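You operate a simulated robot arm through the tools that you are given. There is no shell and no other tool. Be economical: measure what you need, move in short steps, check, and stop when the job is done.

You are at the controls of a simulated two-armed robot. One attempt, no reset.

## Task
Close the left drawer of the gauging bench. Pick up the blue wiping pad with one hand, pass it to the other hand and put it on the corner of stand 6. Take the bag from the gauging bench top and leave it on the packing bench top. Put one of the foam pads from the gauging bench top on the white log card. Put the steel pail from the gauging bench top on the packing bench top. Put the 35 mm camera lens from the gauging bench top in the blue crate there and the 25 mm camera lens on the front right nest of the plate board. Take the white filter from the lower shelf of the grey shelving and leave it on the tool bench top. Put the black weight from the air bench top on the bay 2 spot on the sorter five bench. Open the bench drawer, put the white tray on the small blue bench top away in the inside the bench drawer, then shut the drawer. Take the wiping pad from the sorting bench top and leave it on the shelf under the rollers. Open the keys drawer. Do these in any order. Set down upright: blue wiping pad, bag, steel pail, camera lens, white filter, wiping pad.

It is judged by the outcome, as a careful person would: the job done as asked, and still so three seconds after it is handed in. It fails if anything else is knocked over, pushed out of place, dropped, spilled or broken.

## Robot
Two 7-joint arms with three-finger grippers on one trunk, on a base that drives. Base frame: it is fixed to the floor where the robot stands at the start and does not move with it; the origin is under the middle of the robot, x ahead of it, y to its left, z up; the surface under the hand at the start is at about z = 800. Units: mm, rad, N and s.
The left shoulder is at the start at [42, 154, 1007], the right one opposite. With the tool pointing down near the work surface each hand reaches from about 220 to 640 mm from the robot's upright axis, wherever it stands, measured 20 degrees to its own side. Places, roughly: bag [500, -500, 750]; bay 2 spot on the sorter five bench (23x23 cm) [-6240, 180, 660]; bench drawer [400, 4100, 700]; black weight [-4000, 2750, 1000]; blue crate (21x21x9 cm) [300, -700, 800]; blue wiping pad (3x5x13 cm) [600, -500, 900]; camera lens [750, -500, 750]; corner of stand 6 (29x21 cm) [-1440, 1920, 700]; foam pad (7x5x3 cm) [-500, -1000, 800]; front right nest of the plate board (18x18 cm) [3240, -280, 720]; inside the bench drawer [400, 4100, 700]; keys drawer [-8800, 700, 800]; left drawer of the gauging bench [500, -200, 600]; packing bench top [2300, -1800, 700]; shelf under the rollers [800, -2100, 300]; steel pail [-750, -1000, 750]; tool bench top (34x23 cm) [-8860, 320, 900]; white filter (10x9x12 cm) [-8200, -1500, 600]; white log card [-500, -1250, 750]; white tray (8x10x5 cm) [-5300, 2500, 800]; wiping pad (6x5x6 cm) [2700, 1300, 700]. Payload 2.69 kg a hand.
The TCP of each hand is the grasp point between the finger pads, 29 mm short of the fingertips. In the tool frame z runs along the fingers and y along their closing line. The gripper opens to 120 mm. The gripper's body begins 78 mm behind the TCP.
Orientation is that of the tool frame in the base frame, as [roll, pitch, yaw] about the fixed x, y, z axes, in that order (R = Rz(yaw) Ry(pitch) Rx(roll)). With the fingers straight down and closing along the base's y, the tool's x points along the base's -x, its y along +y and its z along -z.

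## Interface
- The arms move only by the tool jog_arm. It takes "left_rows", "right_rows" or both (then of equal length, played together; a hand with none holds still); each is one flat list of numbers, 7 for each row, row after row: the shift along the tool's x, y, z in mm, then the turn, a rotation vector about the tool's x, y, z in rad, then the gripper command, from -1 (fully open) to 1 (shut), values between in proportion. In form: [dx, dy, dz, wx, wy, wz, grip, dx, dy, dz, wx, wy, wz, grip, ...]. A call has 1 to 12 rows; each row shifts and turns the commanded pose from where the row before left it, along the tool's axes as they then stand. Each row takes 0.2 s and may step no farther than 50 mm and 0.15 rad from the row before; otherwise, or with a gripper value out of range, the whole call is refused. A pose out of reach is approached as far as the arm can. The call stops where the force on the tool passes 40 N (or 10 N more than at its start, if that is more) or the arm is blocked; 0.2 s more then pass. Each finger halts on what it meets, pressing with about 20 N; the grip force reading is that of the motor and also rises with nothing between the fingers. The clock runs only during rows and for 0.2 s after the last one: add rows that do not move to give the fingers time. It gives the time, the measured TCP pose, the force on the tool (base axes), the opening and the grip force at its end, in the units of the frame above (readings bear some noise), with the torque about the TCP (base axes, N m) and any sound that the robot's microphone picked up, and new pictures: "pictures" is both (left out), scene, wrist or none (wrist: the cameras of the hands that moved).
- Cameras (640 x 400 px; columns grow to the right, rows downward): "scene" is now at [135.3, -57.9, 1165.4]; the picture's right is [-0.63, -0.78, 0.00], its down [-0.38, 0.31, -0.87] and it looks along [0.68, -0.55, -0.49] (base axes); focal length 214 px, centre (320, 200). "left" rides on the left gripper at [63, 0, -104] in its tool frame; the picture's right is [0.00, 1.00, 0.00], its down [-0.83, 0.00, -0.56] and it looks along [-0.56, 0.00, 0.83] (tool axes); focal length 275 px, centre (320, 200). "right" rides on the right gripper at [63, 0, -104] in its tool frame; the picture's right is [0.00, 1.00, 0.00], its down [-0.83, 0.00, -0.56] and it looks along [-0.56, 0.00, 0.83] (tool axes); focal length 275 px, centre (320, 200). There is no depth. A picture from a camera that has moved, and an enlarged one, comes with that camera's place and axes in the base frame and with its lens.
- lift_body(by): slides the trunk up (or, below 0, down) by that many mm; the arms and the scene camera ride with it, the base frame stays. It gives what a move gives, with no picture.
- base_move(legs): drives the robot by 1 to 6 legs, each [ahead, left, turn to the left] in mm, mm and rad, along the robot's own axes; the way and the turn of a leg run together, so that a leg with both is an arc; at most 1500 mm and 3.142 rad a leg. The arms and the cameras ride along, it lands a little off, and it stops where it bumps. It gives what a move gives, and a new picture of the scene camera.
- head_to(pan, tilt): turns the head with the scene camera to pan (to the left, within 1.396 rad either way) and tilt (down, from -0.506 to 1.204), counted from straight ahead of the robot. It gives what a move gives, and a new picture of the scene camera.
- enlarge(camera, box): a new picture of the part [left, top, right, bottom] of that camera's present view, enlarged. It takes no simulated time.
- hand_in(): hands the job in; it is judged then, once.

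Work in short steps. Places have to be worked out from the pictures, the camera data and where the tool is seen: move nearer, look again, correct. Check each grasp and each placing, and mend what went wrong. You have 577 turns and 360 pictures in all, those below and enlarged ones among them. Open the grippers and draw the arms clear of the work before you hand the job in, unless the task says otherwise; then end with one line.

The tools are called after "Emit:" as a command line: name --argument value ..., lists and objects as JSON in quotes. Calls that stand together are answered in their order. jog_arm: Moves the arms, as the interface text tells. Its arguments: {"type":"object","properties":{"left_rows":{"type":"array"},"right_rows":{"type":"array"},"pictures":{"type":"string","enum":["both","scene","wrist","none"]}},"required":[]} The other tools are called the same way: lift_body (by) slides the trunk up or down; base_move (legs) drives the base; head_to (pan, tilt) turns the head that bears the scene camera; enlarge (camera, box) takes an enlarged picture of a part of a camera's view; hand_in () hands the job in.

At the start:

```text
time_s: 0.0
left_tcp_pos: [277.5, -54.2, 1089.5]
left_tool_rot: [3.141, 0.002, -3.141]
left_force: [0.3, 0.2, -0.9]
left_torque: [-0.03, -0.01, 0.01]
left_width: 120.1
left_grasp_force: 0.1
right_tcp_pos: [225.5, -257.9, 1043.1]
right_tool_rot: [3.141, 0.001, -3.142]
right_force: [0.6, 0.3, -0.6]
right_torque: [0.01, 0.01, -0.06]
right_width: 119.9
right_grasp_force: 0.1
trunk travel left (down, up): [-375.0, 63.0]
robot x, y, heading: [1.1, -3.2, -0.002]
head pan, tilt: [-0.703, 0.916]
```

scene: 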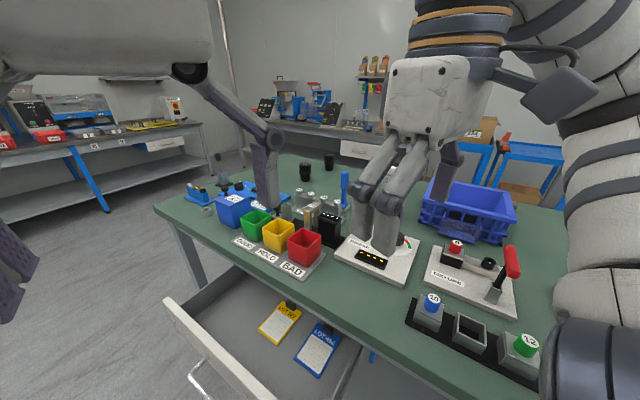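
right: 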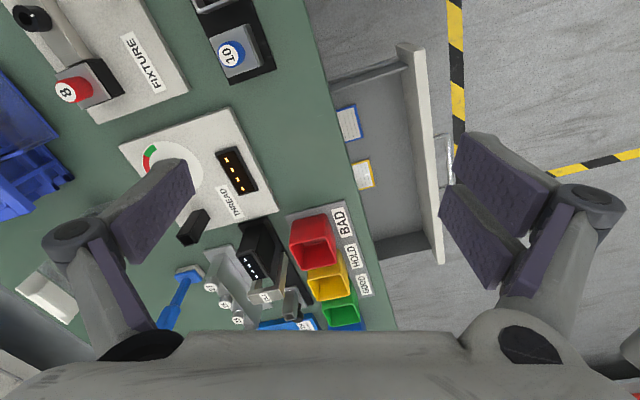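
left: 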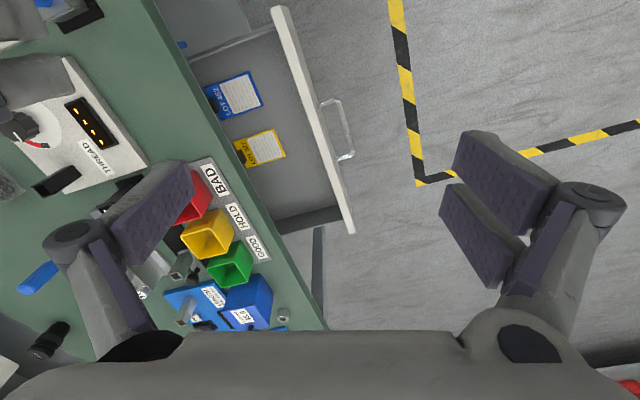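

The first pictures show the gauging bench at my right with its left drawer pulled out. I look along the bench before moving.

Emit:
head_to --pan -1.396 --tilt 0.6

Emit:
head_to --pan 0.0 --tilt 0.35

```text
time_s: 1.1
left_tcp_pos: [276.0, -54.9, 1088.9]
left_tool_rot: [-3.136, 0.001, -3.132]
left_force: [17.2, -70.1, -14.1]
left_torque: [8.03, 0.76, 5.84]
left_width: 119.8
left_grasp_force: 0.1
right_tcp_pos: [225.5, -259.5, 1042.7]
right_tool_rot: [3.14, -0.001, -3.141]
right_force: [0.0, -0.8, 0.6]
right_torque: [-0.02, 0.01, 0.03]
right_width: 120.0
right_grasp_force: 0.0
trunk travel left (down, up): [-375.0, 63.0]
robot x, y, heading: [0.4, 3.5, -0.0]
head pan, tilt: [-1.396, 0.6]
camera scene: at [120.5, -70.9, 1161.2], right [-0.78, -0.62, 0.0], down [-0.33, 0.41, -0.85], along [0.53, -0.67, -0.53], focal length 214 px, centre (320, 200)
```

scene: 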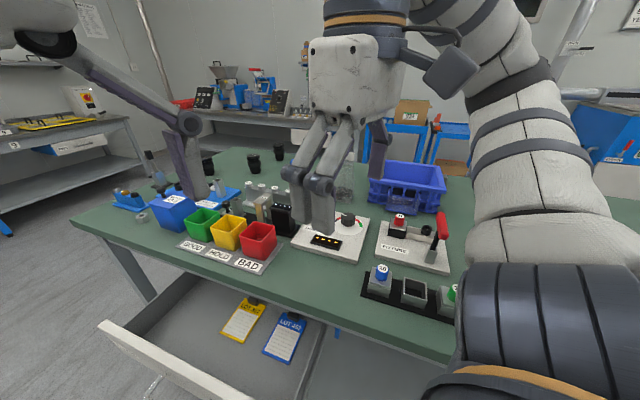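

```text
time_s: 2.6
left_tcp_pos: [276.0, -53.4, 1090.0]
left_tool_rot: [3.141, 0.0, -3.139]
left_force: [-0.3, -0.2, 0.4]
left_torque: [-0.01, 0.01, -0.01]
left_width: 120.1
left_grasp_force: 0.1
right_tcp_pos: [226.3, -258.0, 1042.4]
right_tool_rot: [-3.141, 0.0, 3.141]
right_force: [0.5, 0.7, 0.3]
right_torque: [-0.01, 0.03, -0.02]
right_width: 120.1
right_grasp_force: 0.1
trunk travel left (down, up): [-375.0, 63.0]
robot x, y, heading: [-2.0, 0.2, -0.001]
head pan, tilt: [0.0, 0.351]
camera scene: at [157.8, -0.8, 1179.8], right [0.0, -1.0, 0.0], down [-0.34, 0.0, -0.94], along [0.94, 0.0, -0.34], focal length 214 px, centre (320, 200)
```

scene: 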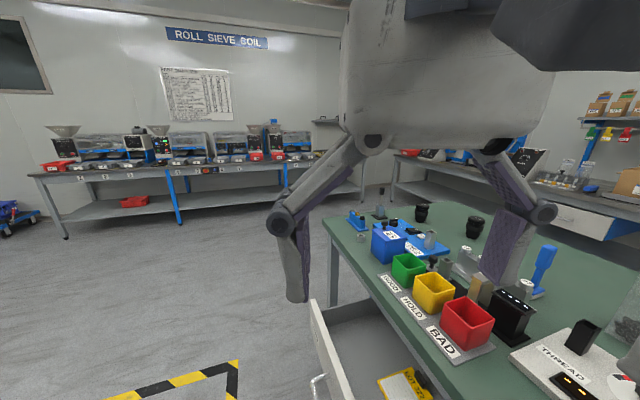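

The left arm was brushing the head and hides the view. I spread the arms apart to clear the head camera.

Emit:
jog_arm --left_rows '[0, 50, 0, 0, 0, 0, -1, 0, 50, 0, 0, 0, 0, -1, 0, 50, 0, 0, 0, 0, -1, 0, 50, 0, 0, 0, 0, -1, 0, 50, 0, 0, 0, 0, -1, 0, 50, 0, 0, 0, 0, -1]' --right_rows '[0, -30, 0, 0, 0, 0, -1, 0, -30, 0, 0, 0, 0, -1, 0, -30, 0, 0, 0, 0, -1, 0, -30, 0, 0, 0, 0, -1, 0, -30, 0, 0, 0, 0, -1, 0, -30, 0, 0, 0, 0, -1]' --pictures "scene"

```text
time_s: 4.0
left_tcp_pos: [279.0, 241.8, 1083.3]
left_tool_rot: [-3.139, 0.002, -3.141]
left_force: [0.6, 0.8, 0.6]
left_torque: [0.02, 0.01, 0.04]
left_width: 119.8
left_grasp_force: 0.0
left hand out of reach, approached as far as the arm can: row 6
right_tcp_pos: [279.5, -353.5, 973.3]
right_tool_rot: [-3.141, 0.001, -3.139]
right_force: [0.5, -0.3, -0.6]
right_torque: [-0.01, 0.01, 0.04]
right_width: 120.1
right_grasp_force: 0.1
right hand out of reach, approached as far as the arm can: row 1, 2, 3, 4, 5, 6
trunk travel left (down, up): [-375.0, 63.0]
robot x, y, heading: [0.1, -0.7, -0.005]
head pan, tilt: [0.0, 0.351]
camera scene: at [158.0, -0.4, 1179.8], right [0.0, -1.0, 0.0], down [-0.34, 0.0, -0.94], along [0.94, 0.0, -0.34], focal length 214 px, centre (320, 200)
```

scene: 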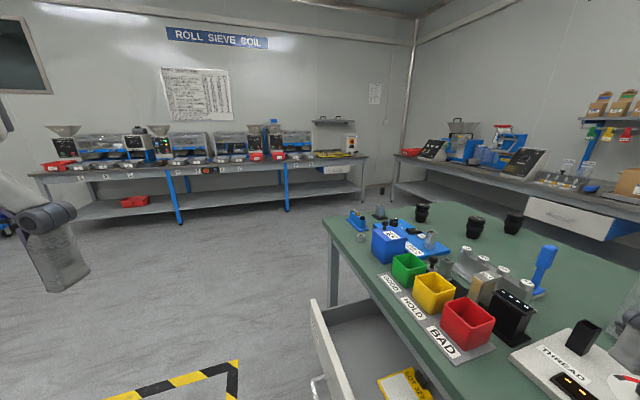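

I raise the trunk for a higher viewpoint, back off from the bench and turn to face it.

Emit:
lift_body --by 60

Emit:
base_move --legs '[[0, 250, 0], [0, 0, -1.29]]'

Emit:
head_to --pan -0.6 --tilt 0.6

Emit:
head_to --pan 0.4 --tilt 0.6

```text
time_s: 5.0
left_tcp_pos: [278.2, 242.4, 1142.0]
left_tool_rot: [3.141, -0.001, -3.14]
left_force: [0.7, -0.1, 0.3]
left_torque: [-0.05, 0.02, 0.04]
left_width: 120.0
left_grasp_force: 0.0
right_tcp_pos: [279.3, -352.9, 1032.2]
right_tool_rot: [3.141, -0.002, -3.141]
right_force: [-0.4, -0.1, -0.3]
right_torque: [0.02, 0.05, 0.0]
right_width: 119.8
right_grasp_force: 0.1
trunk travel left (down, up): [-435.0, 3.0]
robot x, y, heading: [-0.2, 2.5, 0.0]
head pan, tilt: [0.0, 0.351]
```

```text
time_s: 10.7
left_tcp_pos: [310.8, 49.5, 1144.2]
left_tool_rot: [-3.141, 0.0, 1.858]
left_force: [0.1, -0.5, -0.9]
left_torque: [-0.01, 0.02, 0.03]
left_width: 120.1
left_grasp_force: 0.1
right_tcp_pos: [-260.3, -118.8, 1033.0]
right_tool_rot: [-3.141, 0.002, 1.856]
right_force: [-0.9, -0.4, 0.1]
right_torque: [0.0, -0.01, 0.0]
right_width: 120.4
right_grasp_force: 0.1
trunk travel left (down, up): [-435.0, 3.0]
robot x, y, heading: [-1.2, 250.2, -1.283]
head pan, tilt: [0.0, 0.351]
camera scene: at [28.6, 152.5, 1248.3], right [-0.96, -0.28, 0.0], down [-0.1, 0.33, -0.94], along [0.26, -0.9, -0.34], focal length 214 px, centre (320, 200)
```

scene: 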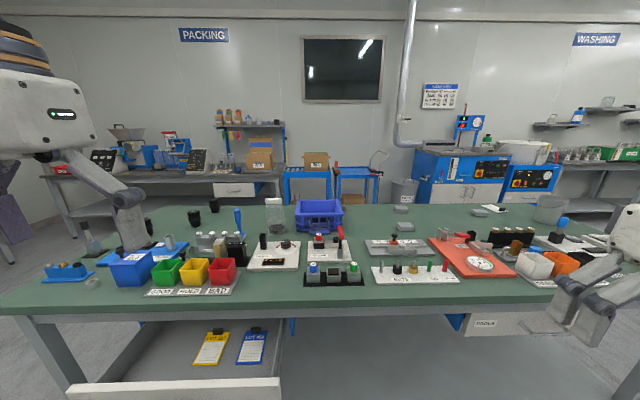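

```text
time_s: 11.7
left_tcp_pos: [310.2, 49.4, 1143.2]
left_tool_rot: [3.141, 0.001, 1.856]
left_force: [-0.2, -0.7, 0.6]
left_torque: [0.0, -0.03, -0.03]
left_width: 120.2
left_grasp_force: 0.0
right_tcp_pos: [-259.3, -119.4, 1033.9]
right_tool_rot: [-3.141, 0.001, 1.856]
right_force: [0.3, -0.4, 0.3]
right_torque: [-0.03, 0.0, 0.02]
right_width: 120.0
right_grasp_force: 0.2
trunk travel left (down, up): [-435.0, 3.0]
robot x, y, heading: [1.8, 247.8, -1.288]
head pan, tilt: [-0.6, 0.6]
camera scene: at [-24.9, 157.8, 1225.5], right [-0.95, 0.31, 0.0], down [0.17, 0.54, -0.83], along [-0.26, -0.78, -0.56], focal length 214 px, centre (320, 200)
```

scene: 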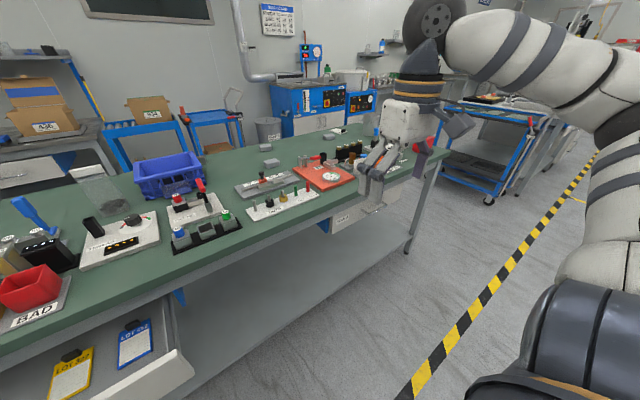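

```text
time_s: 12.9
left_tcp_pos: [310.1, 49.3, 1143.0]
left_tool_rot: [3.14, 0.0, 1.858]
left_force: [0.0, 0.4, -0.5]
left_torque: [0.01, -0.02, 0.0]
left_width: 120.3
left_grasp_force: 0.1
right_tcp_pos: [-261.1, -120.3, 1033.4]
right_tool_rot: [-3.141, 0.002, 1.856]
right_force: [0.2, 0.1, 0.0]
right_torque: [-0.02, 0.0, 0.0]
right_width: 119.9
right_grasp_force: 0.1
trunk travel left (down, up): [-435.0, 3.0]
robot x, y, heading: [1.5, 249.1, -1.285]
head pan, tilt: [0.4, 0.6]
camera scene: at [58.3, 173.3, 1225.5], right [-0.78, -0.63, 0.0], down [-0.36, 0.44, -0.83], along [0.52, -0.64, -0.56], focal length 214 px, centre (320, 200)
```

scene: 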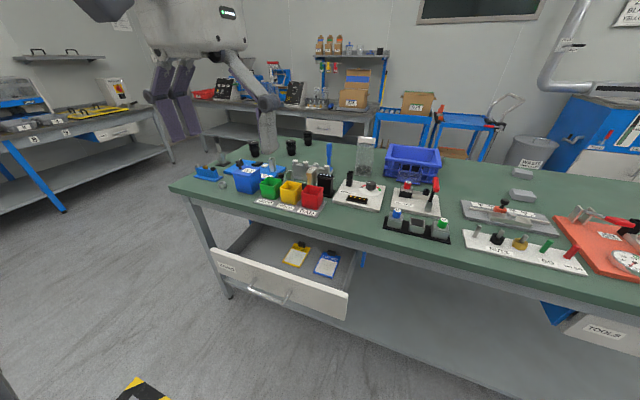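

The whole bench is in view. I enlarge the left half to identify the lenses, bag and blue wiping pad.

Emit:
enlarge --camera "scene" --box '[190, 120, 350, 220]'

Emit:
enlarge --camera "scene" --box '[320, 110, 480, 250]'

Emit:
enlarge --camera "scene" --box '[440, 150, 640, 290]'

```text
4.00 times, centred on (270, 170) of scene
camera zoom: at [58.3, 173.3, 1225.5], right [-0.78, -0.63, 0.0], down [-0.36, 0.44, -0.83], along [0.52, -0.64, -0.56], focal length 858 px, centre (520, 320)
```

zoom: 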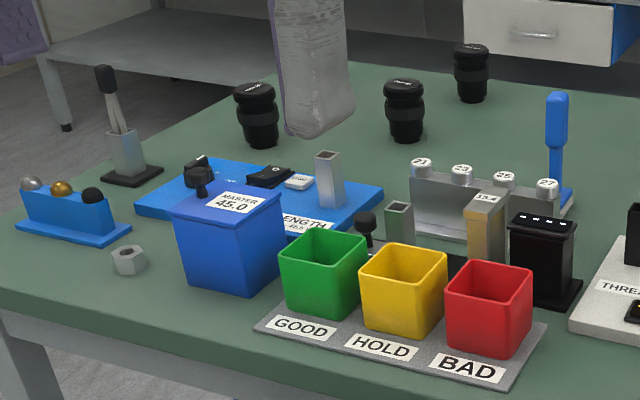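

```text
2.86 times, centred on (400, 180) of scene
camera zoom: at [58.3, 173.3, 1225.5], right [-0.78, -0.63, 0.0], down [-0.36, 0.44, -0.83], along [0.52, -0.64, -0.56], focal length 613 px, centre (91, 257)
```

zoom: 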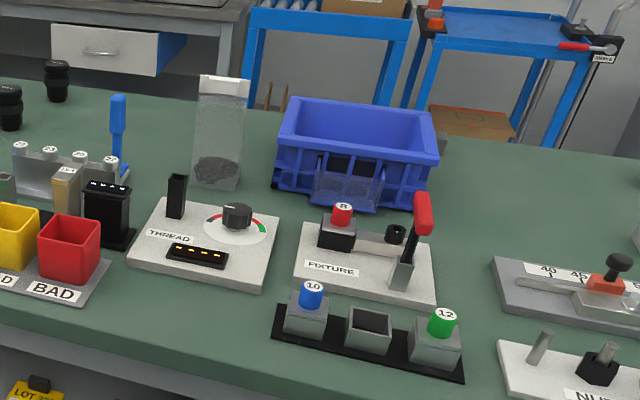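

```text
2.86 times, centred on (540, 220) of scene
camera zoom: at [58.3, 173.3, 1225.5], right [-0.78, -0.63, 0.0], down [-0.36, 0.44, -0.83], along [0.52, -0.64, -0.56], focal length 613 px, centre (-309, 143)
```

zoom: 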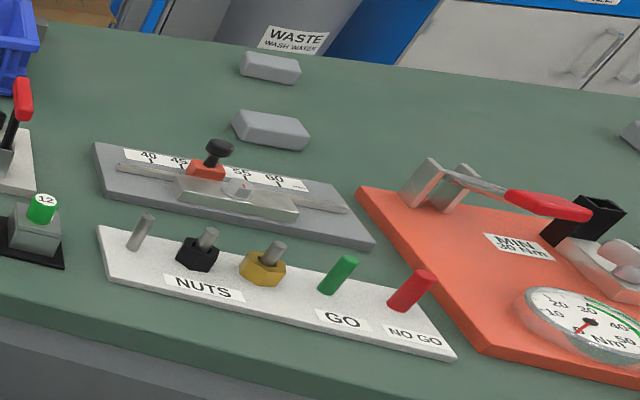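

The bench front runs about 16° to the x axis; the open drawer's front centres near (460,−75). I shift left and back, then point the left hand forward with shut fingers to push.

Emit:
base_move --legs '[[-150, 180, 0]]'

Emit:
jog_arm --left_rows '[-50, 0, 0, 0, 0, 0, 1, -50, 0, 0, 0, 0, 0, 1, -50, 0, 0, 0, 0, 0, 1]' --pictures "none"

Emit:
jog_arm --left_rows '[0, 0, 0, 0, -0.143, 0, 1, 0, 0, 0, 0, -0.143, 0, 1, 0, 0, 0, 0, -0.143, 0, 1, 0, 0, 0, 0, -0.143, 0, 1, 0, 0, 0, 0, -0.143, 0, 1, 0, 0, 0, 0, -0.143, 0, 1, 0, 0, 0, 0, -0.143, 0, 1, 0, 0, 0, 0, -0.143, 0, 1, 0, 0, 0, 0, -0.143, 0, 1, 0, 0, 0, 0, -0.143, 0, 1, 0, 0, 0, 0, -0.143, 0, 1]' --pictures "none"

Emit:
lift_body --by -420

Emit:
head_to --pan 0.3 --tilt 0.5

```text
time_s: 14.9
left_tcp_pos: [438.3, 246.4, 1143.6]
left_tool_rot: [3.141, 0.0, 1.861]
left_force: [0.4, 0.6, -0.3]
left_torque: [-0.01, 0.01, 0.03]
left_width: 119.8
left_grasp_force: 0.1
right_tcp_pos: [-131.3, 76.1, 1033.8]
right_tool_rot: [3.141, 0.001, 1.858]
right_force: [0.8, -0.7, -0.4]
right_torque: [-0.02, 0.01, 0.0]
right_width: 119.7
right_grasp_force: 0.1
trunk travel left (down, up): [-435.0, 3.0]
robot x, y, heading: [129.3, 444.2, -1.281]
head pan, tilt: [0.4, 0.6]
camera scene: at [185.7, 370.1, 1225.5], right [-0.77, -0.63, 0.0], down [-0.36, 0.44, -0.83], along [0.52, -0.64, -0.56], focal length 214 px, centre (320, 200)
```

scene: 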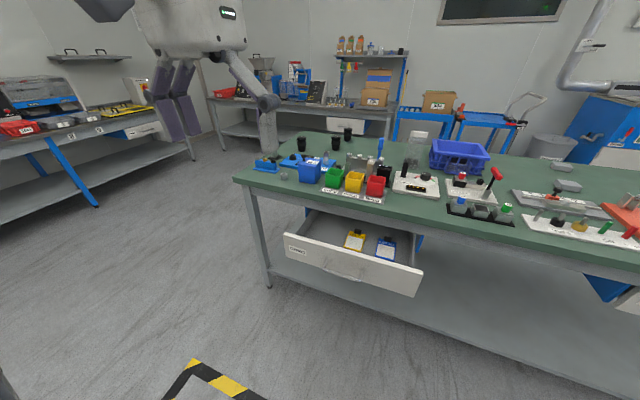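

```text
time_s: 15.8
left_tcp_pos: [477.1, 99.6, 1143.0]
left_tool_rot: [3.141, -0.001, 1.859]
left_force: [-0.5, -0.6, 0.3]
left_torque: [0.04, 0.01, 0.01]
left_width: 0.0
left_grasp_force: 19.9
right_tcp_pos: [-132.8, 74.1, 1031.8]
right_tool_rot: [-3.141, -0.001, 1.858]
right_force: [-0.3, 0.0, 0.1]
right_torque: [0.08, -0.03, 0.0]
right_width: 119.8
right_grasp_force: 0.0
trunk travel left (down, up): [-435.0, 3.0]
robot x, y, heading: [127.3, 443.1, -1.282]
head pan, tilt: [0.4, 0.6]
```

```text
time_s: 18.1
left_tcp_pos: [485.3, 91.4, 1146.9]
left_tool_rot: [-1.021, 1.569, -2.303]
left_force: [0.1, -0.1, 0.5]
left_torque: [-0.01, 0.02, 0.01]
left_width: 0.0
left_grasp_force: 19.7
left hand out of reach, approached as far as the arm can: row 11
right_tcp_pos: [-131.9, 75.4, 1033.5]
right_tool_rot: [-3.141, 0.002, 1.858]
right_force: [0.5, -0.2, -0.3]
right_torque: [-0.01, 0.02, 0.0]
right_width: 120.2
right_grasp_force: 0.1
trunk travel left (down, up): [-435.0, 3.0]
robot x, y, heading: [128.1, 443.8, -1.283]
head pan, tilt: [0.4, 0.6]
```

```text
refused: -420 is not a number from -400 to 400
```

```text
time_s: 18.8
left_tcp_pos: [485.3, 92.1, 1147.0]
left_tool_rot: [-3.09, 1.568, 1.911]
left_force: [-0.8, 0.0, 0.7]
left_torque: [-0.02, -0.03, 0.01]
left_width: 0.0
left_grasp_force: 19.7
right_tcp_pos: [-132.5, 74.7, 1033.7]
right_tool_rot: [3.141, 0.002, 1.859]
right_force: [0.5, 0.3, 0.1]
right_torque: [0.01, -0.01, 0.0]
right_width: 120.2
right_grasp_force: 0.1
trunk travel left (down, up): [-435.0, 3.0]
robot x, y, heading: [128.1, 444.1, -1.283]
head pan, tilt: [0.3, 0.499]
camera scene: at [179.8, 362.4, 1234.6], right [-0.83, -0.55, 0.0], down [-0.27, 0.4, -0.88], along [0.49, -0.73, -0.48], focal length 214 px, centre (320, 200)
```

scene: 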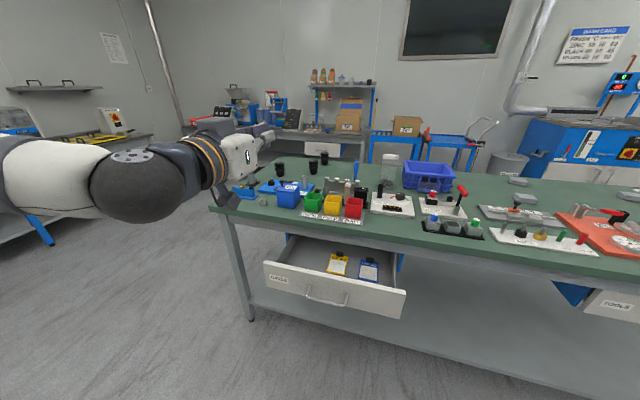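

The drawer's front is at about z 610–725, centred near (409,−28). I shift right 100 and lower the hand to z ≈ 665.

Emit:
base_move --legs '[[0, -100, 0]]'

Emit:
lift_body --by -400

Emit:
jog_arm --left_rows '[40, 0, 0, 0, 0, 0, 1, 40, 0, 0, 0, 0, 0, 1]'

```text
time_s: 20.2
left_tcp_pos: [390.0, 65.4, 1148.3]
left_tool_rot: [0.358, 1.569, -0.923]
left_force: [0.3, -0.6, -0.2]
left_torque: [0.01, 0.04, 0.01]
left_width: 0.1
left_grasp_force: 20.1
right_tcp_pos: [-226.6, 47.1, 1032.7]
right_tool_rot: [-3.14, 0.001, 1.859]
right_force: [-0.6, 0.0, -0.3]
right_torque: [0.04, 0.0, 0.0]
right_width: 120.0
right_grasp_force: 0.1
trunk travel left (down, up): [-435.0, 3.0]
robot x, y, heading: [30.3, 413.9, -1.284]
head pan, tilt: [0.3, 0.499]
camera scene: at [84.8, 334.2, 1234.6], right [-0.83, -0.56, 0.0], down [-0.27, 0.4, -0.88], along [0.49, -0.73, -0.48], focal length 214 px, centre (320, 200)
```

scene: 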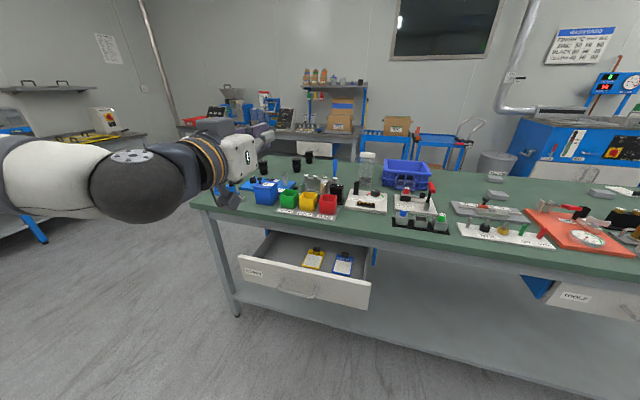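

```text
time_s: 22.5
left_tcp_pos: [408.4, 5.9, 680.3]
left_tool_rot: [3.136, 1.088, 1.854]
left_force: [-0.8, -1.0, 2.3]
left_torque: [-0.13, 0.05, -0.03]
left_width: 0.2
left_grasp_force: 20.0
right_tcp_pos: [-219.7, 28.7, 722.3]
right_tool_rot: [3.14, -0.277, 1.86]
right_force: [-0.2, -0.2, -0.1]
right_torque: [0.02, 0.02, 0.0]
right_width: 119.9
right_grasp_force: 0.0
trunk travel left (down, up): [-188.0, 250.0]
robot x, y, heading: [32.5, 417.1, -1.279]
head pan, tilt: [0.3, 0.499]
stopped: the force on the tool passed its limit at 62 N (the readings are from after the stop); the commanded pose is now the measured one
```

```text
time_s: 23.1
left_tcp_pos: [407.8, 5.6, 680.3]
left_tool_rot: [3.134, 1.088, 1.854]
left_force: [0.3, -0.3, 0.1]
left_torque: [-0.03, 0.01, 0.0]
left_width: 0.0
left_grasp_force: 19.9
left hand out of reach, approached as far as the arm can: row 1, 2
right_tcp_pos: [-221.0, 28.8, 722.7]
right_tool_rot: [-3.139, -0.275, 1.861]
right_force: [0.2, 0.7, 0.1]
right_torque: [0.01, -0.02, -0.02]
right_width: 119.9
right_grasp_force: 0.0
trunk travel left (down, up): [-188.0, 250.0]
robot x, y, heading: [31.5, 412.6, -1.279]
head pan, tilt: [0.3, 0.499]
camera scene: at [118.7, 222.5, 970.3], right [-0.83, -0.56, 0.0], down [-0.27, 0.4, -0.88], along [0.49, -0.73, -0.48], focal length 214 px, centre (320, 200)
camera left: at [373.2, 121.8, 672.5], right [0.96, 0.28, 0.01], down [-0.04, 0.1, 0.99], along [0.28, -0.95, 0.11], focal length 275 px, centre (320, 200)
```

scene: 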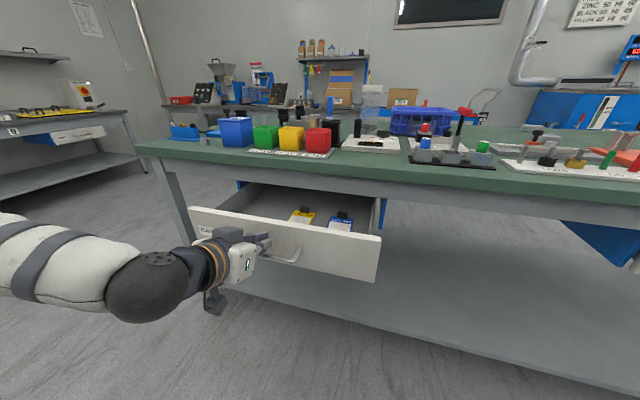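
left: 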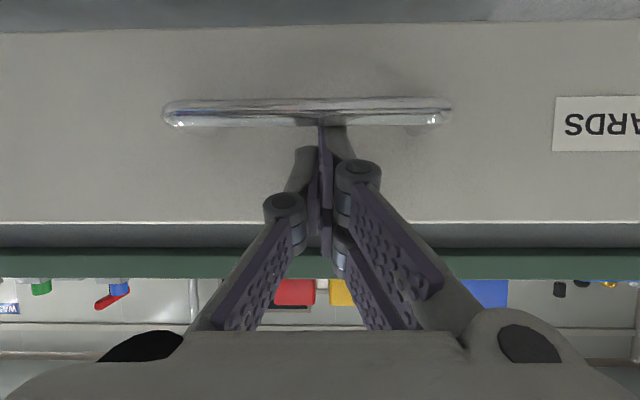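

The fingertips rest on the drawer's handle. I raise them slightly and push ahead against the face above the handle.

Emit:
jog_arm --left_rows '[-14, 0, -7, 0, 0, 0, 1, -12, 0, 22, 0, 0, 0, 1, -12, 0, 22, 0, 0, 0, 1, -12, 0, 22, 0, 0, 0, 1, -12, 0, 22, 0, 0, 0, 1, -12, 0, 22, 0, 0, 0, 1]'

```text
time_s: 24.5
left_tcp_pos: [445.0, -117.4, 698.3]
left_tool_rot: [3.136, 1.089, 1.853]
left_force: [-1.1, 0.3, 0.0]
left_torque: [0.0, 0.0, 0.01]
left_width: 0.1
left_grasp_force: 19.5
right_tcp_pos: [-220.1, 29.1, 722.7]
right_tool_rot: [-3.141, -0.277, 1.86]
right_force: [-0.4, 0.6, -0.4]
right_torque: [0.02, 0.0, -0.02]
right_width: 120.0
right_grasp_force: 0.0
trunk travel left (down, up): [-188.0, 250.0]
robot x, y, heading: [28.8, 419.6, -1.286]
head pan, tilt: [0.3, 0.499]
camera scene: at [118.7, 222.3, 970.3], right [-0.83, -0.56, 0.0], down [-0.27, 0.4, -0.88], along [0.49, -0.73, -0.48], focal length 214 px, centre (320, 200)
camera left: at [409.6, -0.5, 691.1], right [0.96, 0.28, 0.01], down [-0.04, 0.1, 0.99], along [0.28, -0.95, 0.11], focal length 275 px, centre (320, 200)
```

scene: 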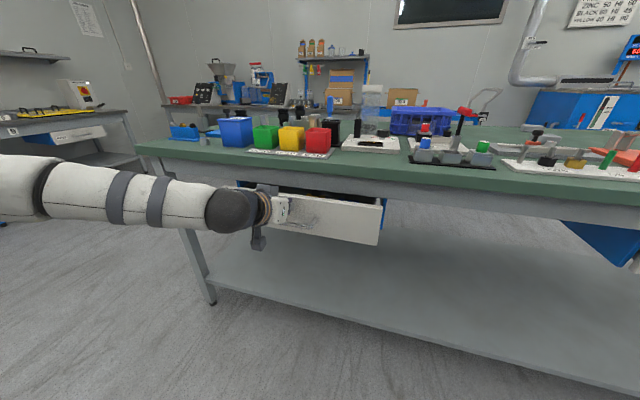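
left: 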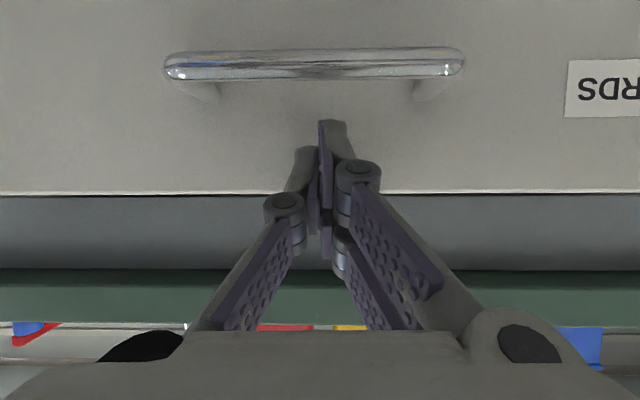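

Pushing works; the drawer is mostly shut. I keep pushing until it meets its stop.

Emit:
jog_arm --left_rows '[-8, 0, 15, 0, 0, 0, 1, -8, 0, 15, 0, 0, 0, 1, -8, 0, 15, 0, 0, 0, 1, -8, 0, 15, 0, 0, 0, 1, -8, 0, 15, 0, 0, 0, 1, -8, 0, 15, 0, 0, 0, 1, -8, 0, 15, 0, 0, 0, 1]'

```text
time_s: 25.7
left_tcp_pos: [463.3, -182.5, 694.1]
left_tool_rot: [3.139, 1.07, 1.856]
left_force: [-3.2, 9.2, 1.9]
left_torque: [-0.11, -0.01, 0.06]
left_width: 0.3
left_grasp_force: 19.7
right_tcp_pos: [-220.3, 28.6, 721.6]
right_tool_rot: [-3.141, -0.277, 1.862]
right_force: [0.6, 0.0, 0.1]
right_torque: [0.02, -0.02, -0.04]
right_width: 120.0
right_grasp_force: 0.1
trunk travel left (down, up): [-188.0, 250.0]
robot x, y, heading: [32.9, 414.8, -1.278]
head pan, tilt: [0.3, 0.499]
stopped in row 5 (left hand): the force on the tool passed its limit at 76 N (the readings are from after the stop); the commanded pose is now the measured one
camera scene: at [118.5, 224.0, 970.7], right [-0.83, -0.56, 0.0], down [-0.27, 0.4, -0.88], along [0.49, -0.73, -0.48], focal length 214 px, centre (320, 200)
camera left: at [428.6, -67.1, 689.0], right [0.96, 0.28, 0.01], down [-0.03, 0.08, 1.0], along [0.28, -0.96, 0.09], focal length 275 px, centre (320, 200)
```

scene: 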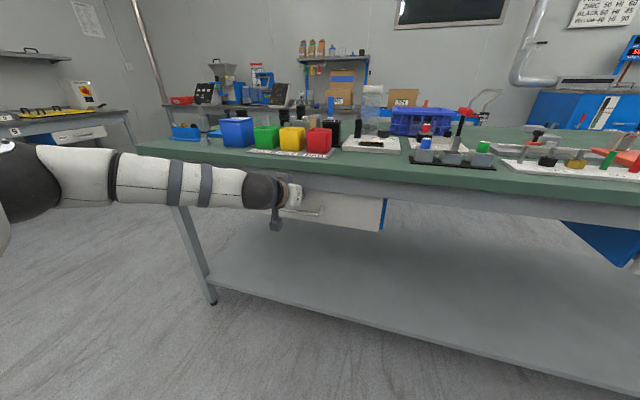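
left: 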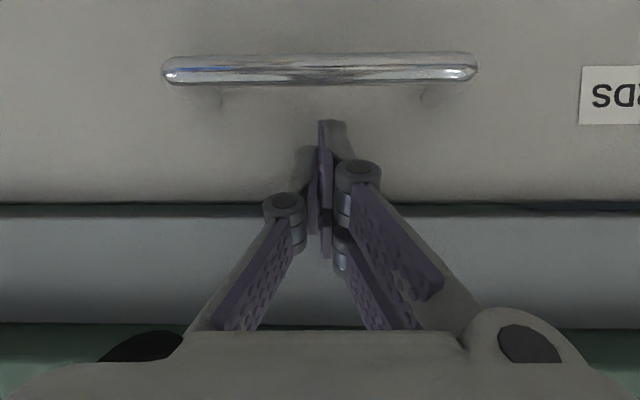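

The drawer met its stop and its face is flush. I draw the hand back, raise the trunk and turn the hand down again.

Emit:
jog_arm --left_rows '[19, 0, -35, 0, 0, 0, 0, 19, 0, -35, 0, 0, 0, -1, 19, 0, -35, 0, 0, 0, -1, 19, 0, -35, 0, 0, 0, -1]' --pictures "none"

Emit:
lift_body --by 250

Emit:
jog_arm --left_rows '[-20, 0, 0, 0, 0.134, 0, -1, 0, 0, 0, 0, 0.134, 0, -1, 0, 0, 0, 0, 0.134, 0, -1, 0, 0, 0, 0, 0.134, 0, -1, 0, 0, 0, 0, 0.134, 0, -1, 0, 0, 0, 0, 0.134, 0, -1, 0, 0, 0, 0, 0.134, 0, -1, 0, 0, 0, 0, 0.134, 0, -1]' --right_rows '[-20, 0, 0, 0, -0.034, 0, -1, 0, 0, 0, 0, -0.034, 0, -1, 0, 0, 0, 0, -0.034, 0, -1, 0, 0, 0, 0, -0.034, 0, -1, 0, 0, 0, 0, -0.034, 0, -1, 0, 0, 0, 0, -0.034, 0, -1, 0, 0, 0, 0, -0.034, 0, -1, 0, 0, 0, 0, -0.034, 0, -1]' --pictures "none"

```text
time_s: 26.7
left_tcp_pos: [417.4, -34.2, 693.0]
left_tool_rot: [3.139, 1.07, 1.856]
left_force: [-0.1, -0.7, -0.7]
left_torque: [-0.02, -0.02, 0.01]
left_width: 119.6
left_grasp_force: 0.0
right_tcp_pos: [-220.0, 28.3, 722.9]
right_tool_rot: [-3.14, -0.276, 1.861]
right_force: [-0.6, 0.5, 0.5]
right_torque: [-0.01, -0.04, 0.0]
right_width: 120.2
right_grasp_force: 0.1
trunk travel left (down, up): [-188.0, 250.0]
robot x, y, heading: [33.5, 417.4, -1.282]
head pan, tilt: [0.3, 0.499]
```

```text
time_s: 29.2
left_tcp_pos: [419.3, -32.3, 941.3]
left_tool_rot: [3.139, 1.068, 1.858]
left_force: [0.3, 0.6, 0.0]
left_torque: [0.01, 0.0, 0.0]
left_width: 120.2
left_grasp_force: 0.0
right_tcp_pos: [-220.8, 28.4, 971.7]
right_tool_rot: [3.141, -0.28, 1.86]
right_force: [1.5, 0.0, -0.1]
right_torque: [0.02, 0.02, -0.01]
right_width: 120.0
right_grasp_force: 0.0
trunk travel left (down, up): [-438.0, 0.0]
robot x, y, heading: [33.3, 413.1, -1.281]
head pan, tilt: [0.3, 0.499]
```

```text
time_s: 31.0
left_tcp_pos: [419.4, -41.5, 960.7]
left_tool_rot: [3.141, -0.007, 1.855]
left_force: [0.2, 0.1, 0.6]
left_torque: [0.02, 0.0, 0.0]
left_width: 119.8
left_grasp_force: 0.2
right_tcp_pos: [-215.3, 8.1, 965.2]
right_tool_rot: [-3.141, -0.006, 1.859]
right_force: [0.1, -0.3, -0.4]
right_torque: [0.02, 0.02, 0.0]
right_width: 120.0
right_grasp_force: 0.0
trunk travel left (down, up): [-438.0, 0.0]
robot x, y, heading: [33.1, 417.9, -1.284]
head pan, tilt: [0.3, 0.499]
```

Hands are upright again. I raise them for clearance and approach the bench front, stopping short to look.

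Emit:
jog_arm --left_rows '[50, 0, -30, 0, 0, 0, -1, 50, 0, -30, 0, 0, 0, -1, 50, 0, -30, 0, 0, 0, -1]' --right_rows '[0, 30, -30, 0, 0, 0, -1, 0, 30, -30, 0, 0, 0, -1, 0, 30, -20, 0, 0, 0, -1]' --pictures "none"

Emit:
base_move --legs '[[380, 120, 0]]'

```text
refused: row 1 steps farther than a row can; nothing moved
```

```text
time_s: 33.5
left_tcp_pos: [644.7, -378.6, 960.4]
left_tool_rot: [3.14, -0.002, 1.855]
left_force: [-0.6, 0.1, -0.3]
left_torque: [0.02, 0.0, -0.01]
left_width: 120.0
left_grasp_force: 0.0
right_tcp_pos: [8.5, -323.2, 967.2]
right_tool_rot: [-3.141, -0.005, 1.857]
right_force: [0.5, 0.4, 1.0]
right_torque: [-0.01, -0.01, 0.02]
right_width: 119.9
right_grasp_force: 0.0
trunk travel left (down, up): [-438.0, 0.0]
robot x, y, heading: [256.3, 82.5, -1.283]
head pan, tilt: [0.3, 0.499]
camera scene: at [309.6, 2.9, 1237.0], right [-0.83, -0.55, 0.0], down [-0.27, 0.4, -0.88], along [0.49, -0.73, -0.48], focal length 214 px, centre (320, 200)
```

scene: 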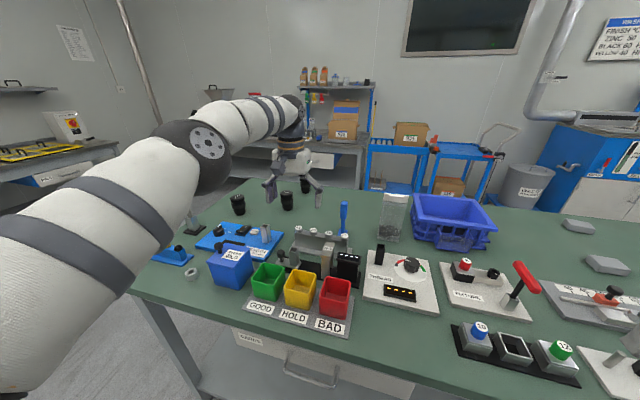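

The pad's base triangulates to about (561,−515,800). I raise the hands, edge nearer, then look with the left wrist camera.

Emit:
jog_arm --left_rows '[0, -30, -20, 0, 0, 0, -1, 0, -30, -20, 0, 0, 0, -1, 20, -30, 0, 0, 0, 0, -1, 20, -20, 0, 0, 0, 0, -1]' --right_rows '[0, 20, -20, 0, 0, 0, -1, 0, 20, -20, 0, 0, 0, -1, 0, 20, -20, 0, 0, 0, -1, 0, 0, 0, 0, 0, 0, -1]' --pictures "none"

Emit:
base_move --legs '[[60, 0, 0]]'

Emit:
jog_arm --left_rows '[0, 0, 0, 0, 0, 0, -1]' --pictures "wrist"

```text
time_s: 34.5
left_tcp_pos: [521.4, -365.3, 999.5]
left_tool_rot: [3.141, -0.002, 1.858]
left_force: [0.4, 0.8, -0.4]
left_torque: [-0.01, -0.02, -0.02]
left_width: 119.7
left_grasp_force: 0.0
left hand out of reach, approached as far as the arm can: row 2
right_tcp_pos: [67.0, -305.1, 1027.1]
right_tool_rot: [-3.141, -0.004, 1.856]
right_force: [0.3, 0.0, -0.4]
right_torque: [0.01, -0.03, 0.04]
right_width: 120.0
right_grasp_force: 0.1
trunk travel left (down, up): [-438.0, 0.0]
robot x, y, heading: [255.0, 77.5, -1.283]
head pan, tilt: [0.3, 0.499]
```

```text
time_s: 35.5
left_tcp_pos: [538.9, -422.3, 1000.8]
left_tool_rot: [3.139, -0.002, 1.854]
left_force: [0.0, 0.1, 0.7]
left_torque: [0.03, 0.01, -0.03]
left_width: 119.8
left_grasp_force: 0.1
right_tcp_pos: [83.6, -363.9, 1025.3]
right_tool_rot: [-3.141, -0.006, 1.857]
right_force: [-0.5, -0.2, -0.5]
right_torque: [-0.01, -0.02, -0.06]
right_width: 120.1
right_grasp_force: 0.0
trunk travel left (down, up): [-438.0, 0.0]
robot x, y, heading: [272.7, 23.4, -1.286]
head pan, tilt: [0.3, 0.499]
camera scene: at [326.3, -54.6, 1237.0], right [-0.83, -0.55, 0.0], down [-0.27, 0.4, -0.88], along [0.49, -0.73, -0.48], focal length 214 px, centre (320, 200)
```

scene: 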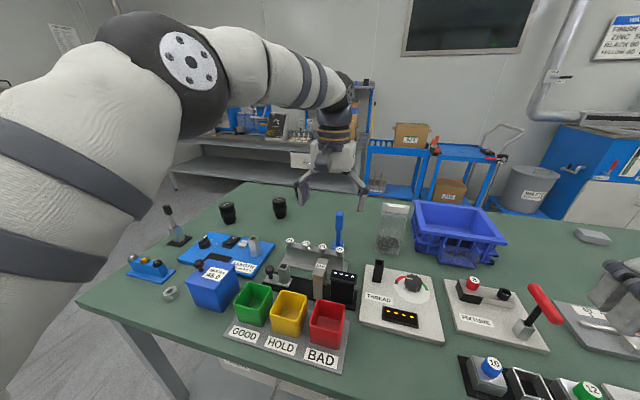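

```text
time_s: 35.9
left_tcp_pos: [539.3, -422.6, 1000.3]
left_tool_rot: [3.139, -0.001, 1.856]
left_force: [0.0, 0.4, -0.3]
left_torque: [0.02, -0.01, 0.02]
left_width: 119.9
left_grasp_force: 0.0
right_tcp_pos: [83.3, -362.9, 1025.7]
right_tool_rot: [-3.142, -0.001, 1.857]
right_force: [-0.9, -0.5, 0.4]
right_torque: [-0.02, 0.01, -0.01]
right_width: 120.1
right_grasp_force: 0.1
trunk travel left (down, up): [-438.0, 0.0]
robot x, y, heading: [272.8, 27.8, -1.285]
head pan, tilt: [0.3, 0.499]
camera left: at [520.7, -362.1, 1104.5], right [0.96, 0.28, 0.0], down [0.23, -0.8, 0.55], along [0.15, -0.53, -0.83], focal length 275 px, centre (320, 200)
```

left: 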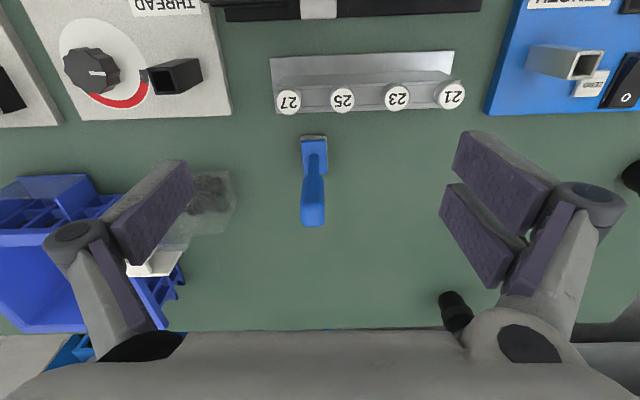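

The wrist view shows the pad upright at about (552,−498), with its narrow width along the closing line. I move over it with a 70 mm opening, look, then go down.

Emit:
jog_arm --left_rows '[-38, -5, 0, 0, 0, 0, -0.17, -38, -4, 0, 0, 0, 0, -0.17, 0, 0, 20, 0, 0, 0, -0.17]' --pictures "wrist"

```text
time_s: 36.7
left_tcp_pos: [540.7, -455.7, 975.4]
left_tool_rot: [3.141, -0.004, 1.854]
left_force: [-0.1, -0.1, 0.0]
left_torque: [-0.04, 0.04, -0.01]
left_width: 70.2
left_grasp_force: 0.1
left hand out of reach, approached as far as the arm can: row 1, 2
right_tcp_pos: [83.4, -363.0, 1026.3]
right_tool_rot: [-3.14, -0.006, 1.856]
right_force: [0.6, 0.0, 0.6]
right_torque: [0.02, -0.02, 0.03]
right_width: 120.2
right_grasp_force: 0.0
trunk travel left (down, up): [-438.0, 0.0]
robot x, y, heading: [275.3, 23.3, -1.286]
head pan, tilt: [0.3, 0.499]
camera left: at [522.9, -397.1, 1080.5], right [0.96, 0.28, 0.0], down [0.23, -0.8, 0.55], along [0.15, -0.53, -0.83], focal length 275 px, centre (320, 200)
```

left: 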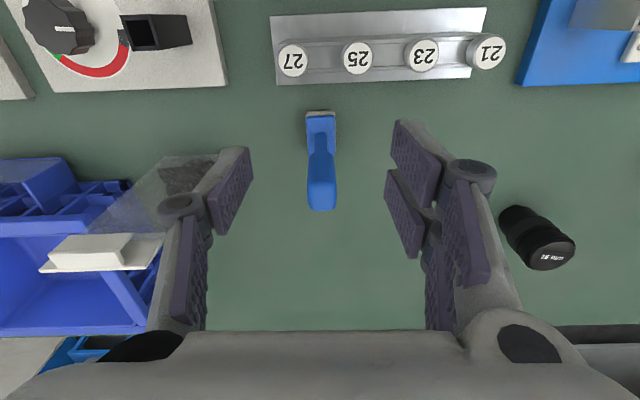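

The pad is centred between the fingers; height limits the reach, so I go forward and down diagonally with the fingers straddling it.

Emit:
jog_arm --left_rows '[-15, 0, 24, 0, 0, 0, -0.17, -15, 0, 23, 0, 0, 0, -0.17, -14, 0, 23, 0, 0, 0, -0.17]' --pictures "wrist"

```text
time_s: 37.5
left_tcp_pos: [542.5, -470.2, 903.6]
left_tool_rot: [3.14, -0.003, 1.856]
left_force: [-0.2, -0.3, 0.1]
left_torque: [0.01, -0.01, 0.02]
left_width: 70.4
left_grasp_force: 0.0
left hand out of reach, approached as far as the arm can: row 1, 2, 3
right_tcp_pos: [83.6, -361.8, 1026.8]
right_tool_rot: [3.141, -0.006, 1.857]
right_force: [0.3, 0.2, -0.6]
right_torque: [-0.01, 0.02, -0.01]
right_width: 119.9
right_grasp_force: 0.0
trunk travel left (down, up): [-438.0, 0.0]
robot x, y, heading: [273.1, 22.6, -1.284]
head pan, tilt: [0.3, 0.499]
camera left: at [524.7, -411.6, 1008.5], right [0.96, 0.28, 0.0], down [0.23, -0.8, 0.55], along [0.15, -0.53, -0.83], focal length 275 px, centre (320, 200)
```

left: 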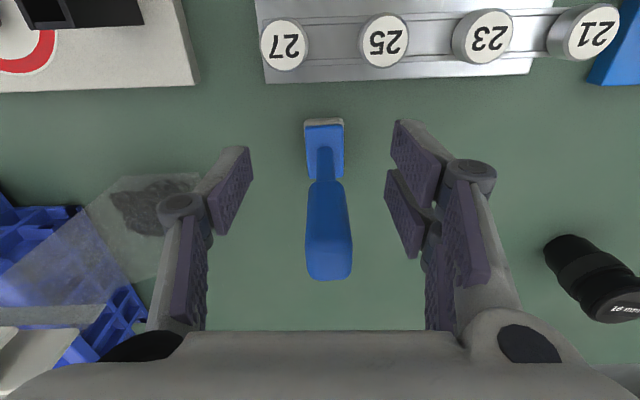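

Reach is short by about 30 mm, so I drive the base ahead 30 mm with the fingers straddling the handle.

Emit:
base_move --legs '[[30, 2, 0]]'

Emit:
jog_arm --left_rows '[0, 0, 0, 0, 0, 0, -0.17]' --pictures "wrist"

```text
time_s: 38.4
left_tcp_pos: [551.7, -499.2, 905.4]
left_tool_rot: [3.14, -0.002, 1.855]
left_force: [-0.2, -0.6, 0.5]
left_torque: [0.05, -0.02, -0.01]
left_width: 70.3
left_grasp_force: 0.0
right_tcp_pos: [93.3, -390.2, 1026.4]
right_tool_rot: [3.141, -0.005, 1.859]
right_force: [0.2, -0.3, -0.5]
right_torque: [0.04, -0.01, -0.01]
right_width: 120.1
right_grasp_force: 0.0
trunk travel left (down, up): [-438.0, 0.0]
robot x, y, heading: [286.2, -4.3, -1.286]
head pan, tilt: [0.3, 0.499]
camera scene: at [336.7, -82.5, 1237.0], right [-0.83, -0.55, 0.0], down [-0.26, 0.4, -0.88], along [0.49, -0.73, -0.48], focal length 214 px, centre (320, 200)
```

scene: 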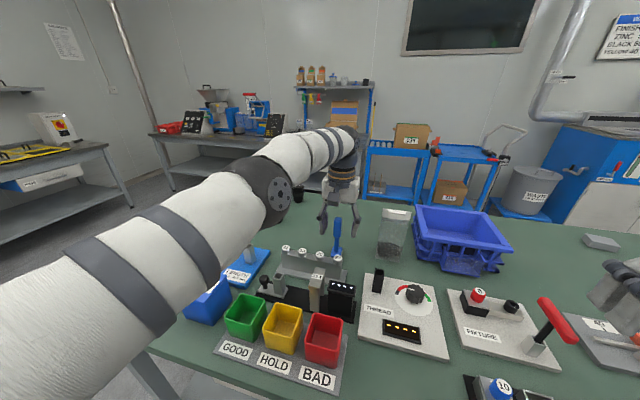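

```text
time_s: 38.8
left_tcp_pos: [553.0, -498.0, 904.6]
left_tool_rot: [3.14, -0.003, 1.856]
left_force: [-0.1, -0.3, 0.1]
left_torque: [0.01, 0.01, -0.02]
left_width: 70.1
left_grasp_force: 0.0
right_tcp_pos: [94.3, -389.6, 1026.7]
right_tool_rot: [3.141, -0.003, 1.856]
right_force: [0.5, 0.6, 0.4]
right_torque: [0.01, 0.01, 0.0]
right_width: 120.1
right_grasp_force: 0.1
trunk travel left (down, up): [-438.0, 0.0]
robot x, y, heading: [288.5, -2.0, -1.285]
head pan, tilt: [0.3, 0.499]
camera left: at [534.7, -439.3, 1009.2], right [0.96, 0.28, 0.0], down [0.23, -0.8, 0.55], along [0.15, -0.53, -0.83], focal length 275 px, centre (320, 200)
```

left: 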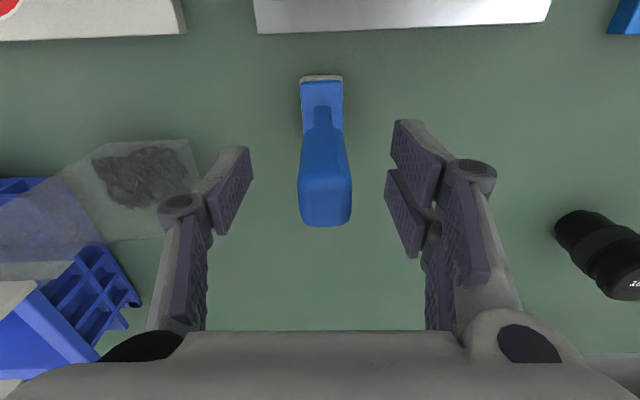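

The TCP projects right on the handle. I close the grip and lift a little.

Emit:
jog_arm --left_rows '[0, 0, 0, 0, 0, 0, 1, 0, 0, 0, 0, 0, 0, 1, 0, 0, 0, 0, 0, 0, 1, 0, 0, -20, 0, 0, 0, 1, 0, 0, -20, 0, 0, 0, 1, 0, 0, -20, 0, 0, 0, 1]' --pictures "wrist"

```text
time_s: 40.1
left_tcp_pos: [549.8, -491.6, 964.5]
left_tool_rot: [3.14, -0.003, 1.854]
left_force: [0.2, 0.3, 0.1]
left_torque: [0.02, -0.05, 0.02]
left_width: 19.4
left_grasp_force: 19.5
left hand out of reach, approached as far as the arm can: row 5, 6
right_tcp_pos: [93.6, -389.9, 1026.5]
right_tool_rot: [3.141, -0.005, 1.856]
right_force: [0.6, 0.1, 0.7]
right_torque: [-0.02, 0.0, 0.0]
right_width: 120.1
right_grasp_force: 0.0
trunk travel left (down, up): [-438.0, 0.0]
robot x, y, heading: [286.8, -2.4, -1.284]
head pan, tilt: [0.3, 0.499]
camera left: at [532.4, -431.8, 1068.9], right [0.96, 0.28, 0.0], down [0.23, -0.8, 0.55], along [0.15, -0.53, -0.83], focal length 275 px, centre (320, 200)
```

left: 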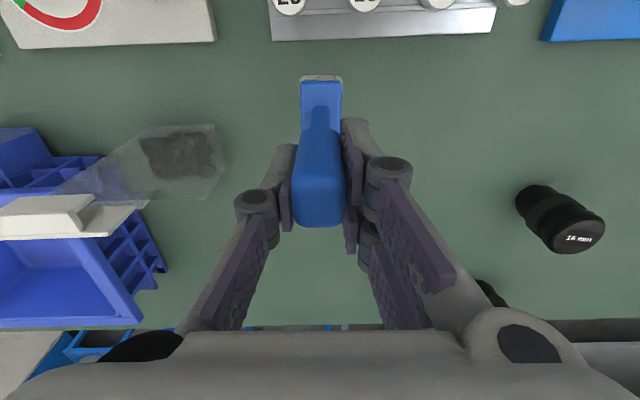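

Grip holds at 19.4 mm (the lens in view reads 16 mm). I retract upward, then back the base away from the bench.

Emit:
jog_arm --left_rows '[20, 0, -35, 0, 0, 0, 1, 20, 0, -35, 0, 0, 0, 1, 40, 0, -20, 0, 0, 0, 1, 40, 0, 0, 0, 0, 0, 1, 45, 0, 0, 0, 0, 0, 1, 45, 0, 0, 0, 0, 0, 1]' --pictures "scene"

```text
time_s: 41.5
left_tcp_pos: [514.4, -450.8, 1090.8]
left_tool_rot: [3.141, -0.004, 1.856]
left_force: [0.1, -0.6, 0.4]
left_torque: [0.03, 0.01, 0.02]
left_width: 19.5
left_grasp_force: 19.8
left hand out of reach, approached as far as the arm can: row 1, 2, 3, 4, 5, 6
right_tcp_pos: [94.2, -390.1, 1025.8]
right_tool_rot: [3.141, -0.004, 1.857]
right_force: [-1.0, 0.1, -0.5]
right_torque: [0.02, 0.02, 0.04]
right_width: 119.9
right_grasp_force: 0.2
trunk travel left (down, up): [-438.0, 0.0]
robot x, y, heading: [286.0, -2.0, -1.287]
head pan, tilt: [0.3, 0.499]
camera scene: at [336.3, -81.7, 1237.0], right [-0.83, -0.55, 0.0], down [-0.26, 0.4, -0.88], along [0.49, -0.73, -0.48], focal length 214 px, centre (320, 200)
```

scene: 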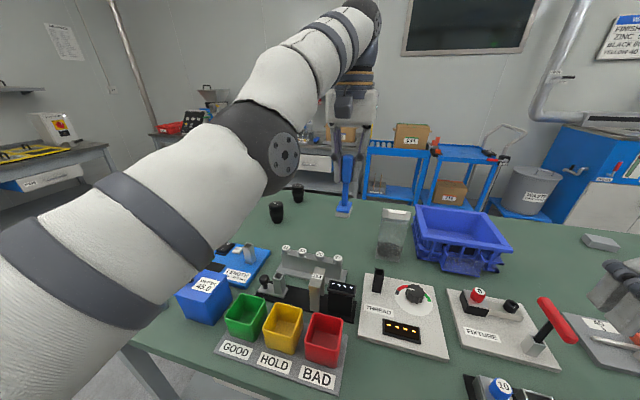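

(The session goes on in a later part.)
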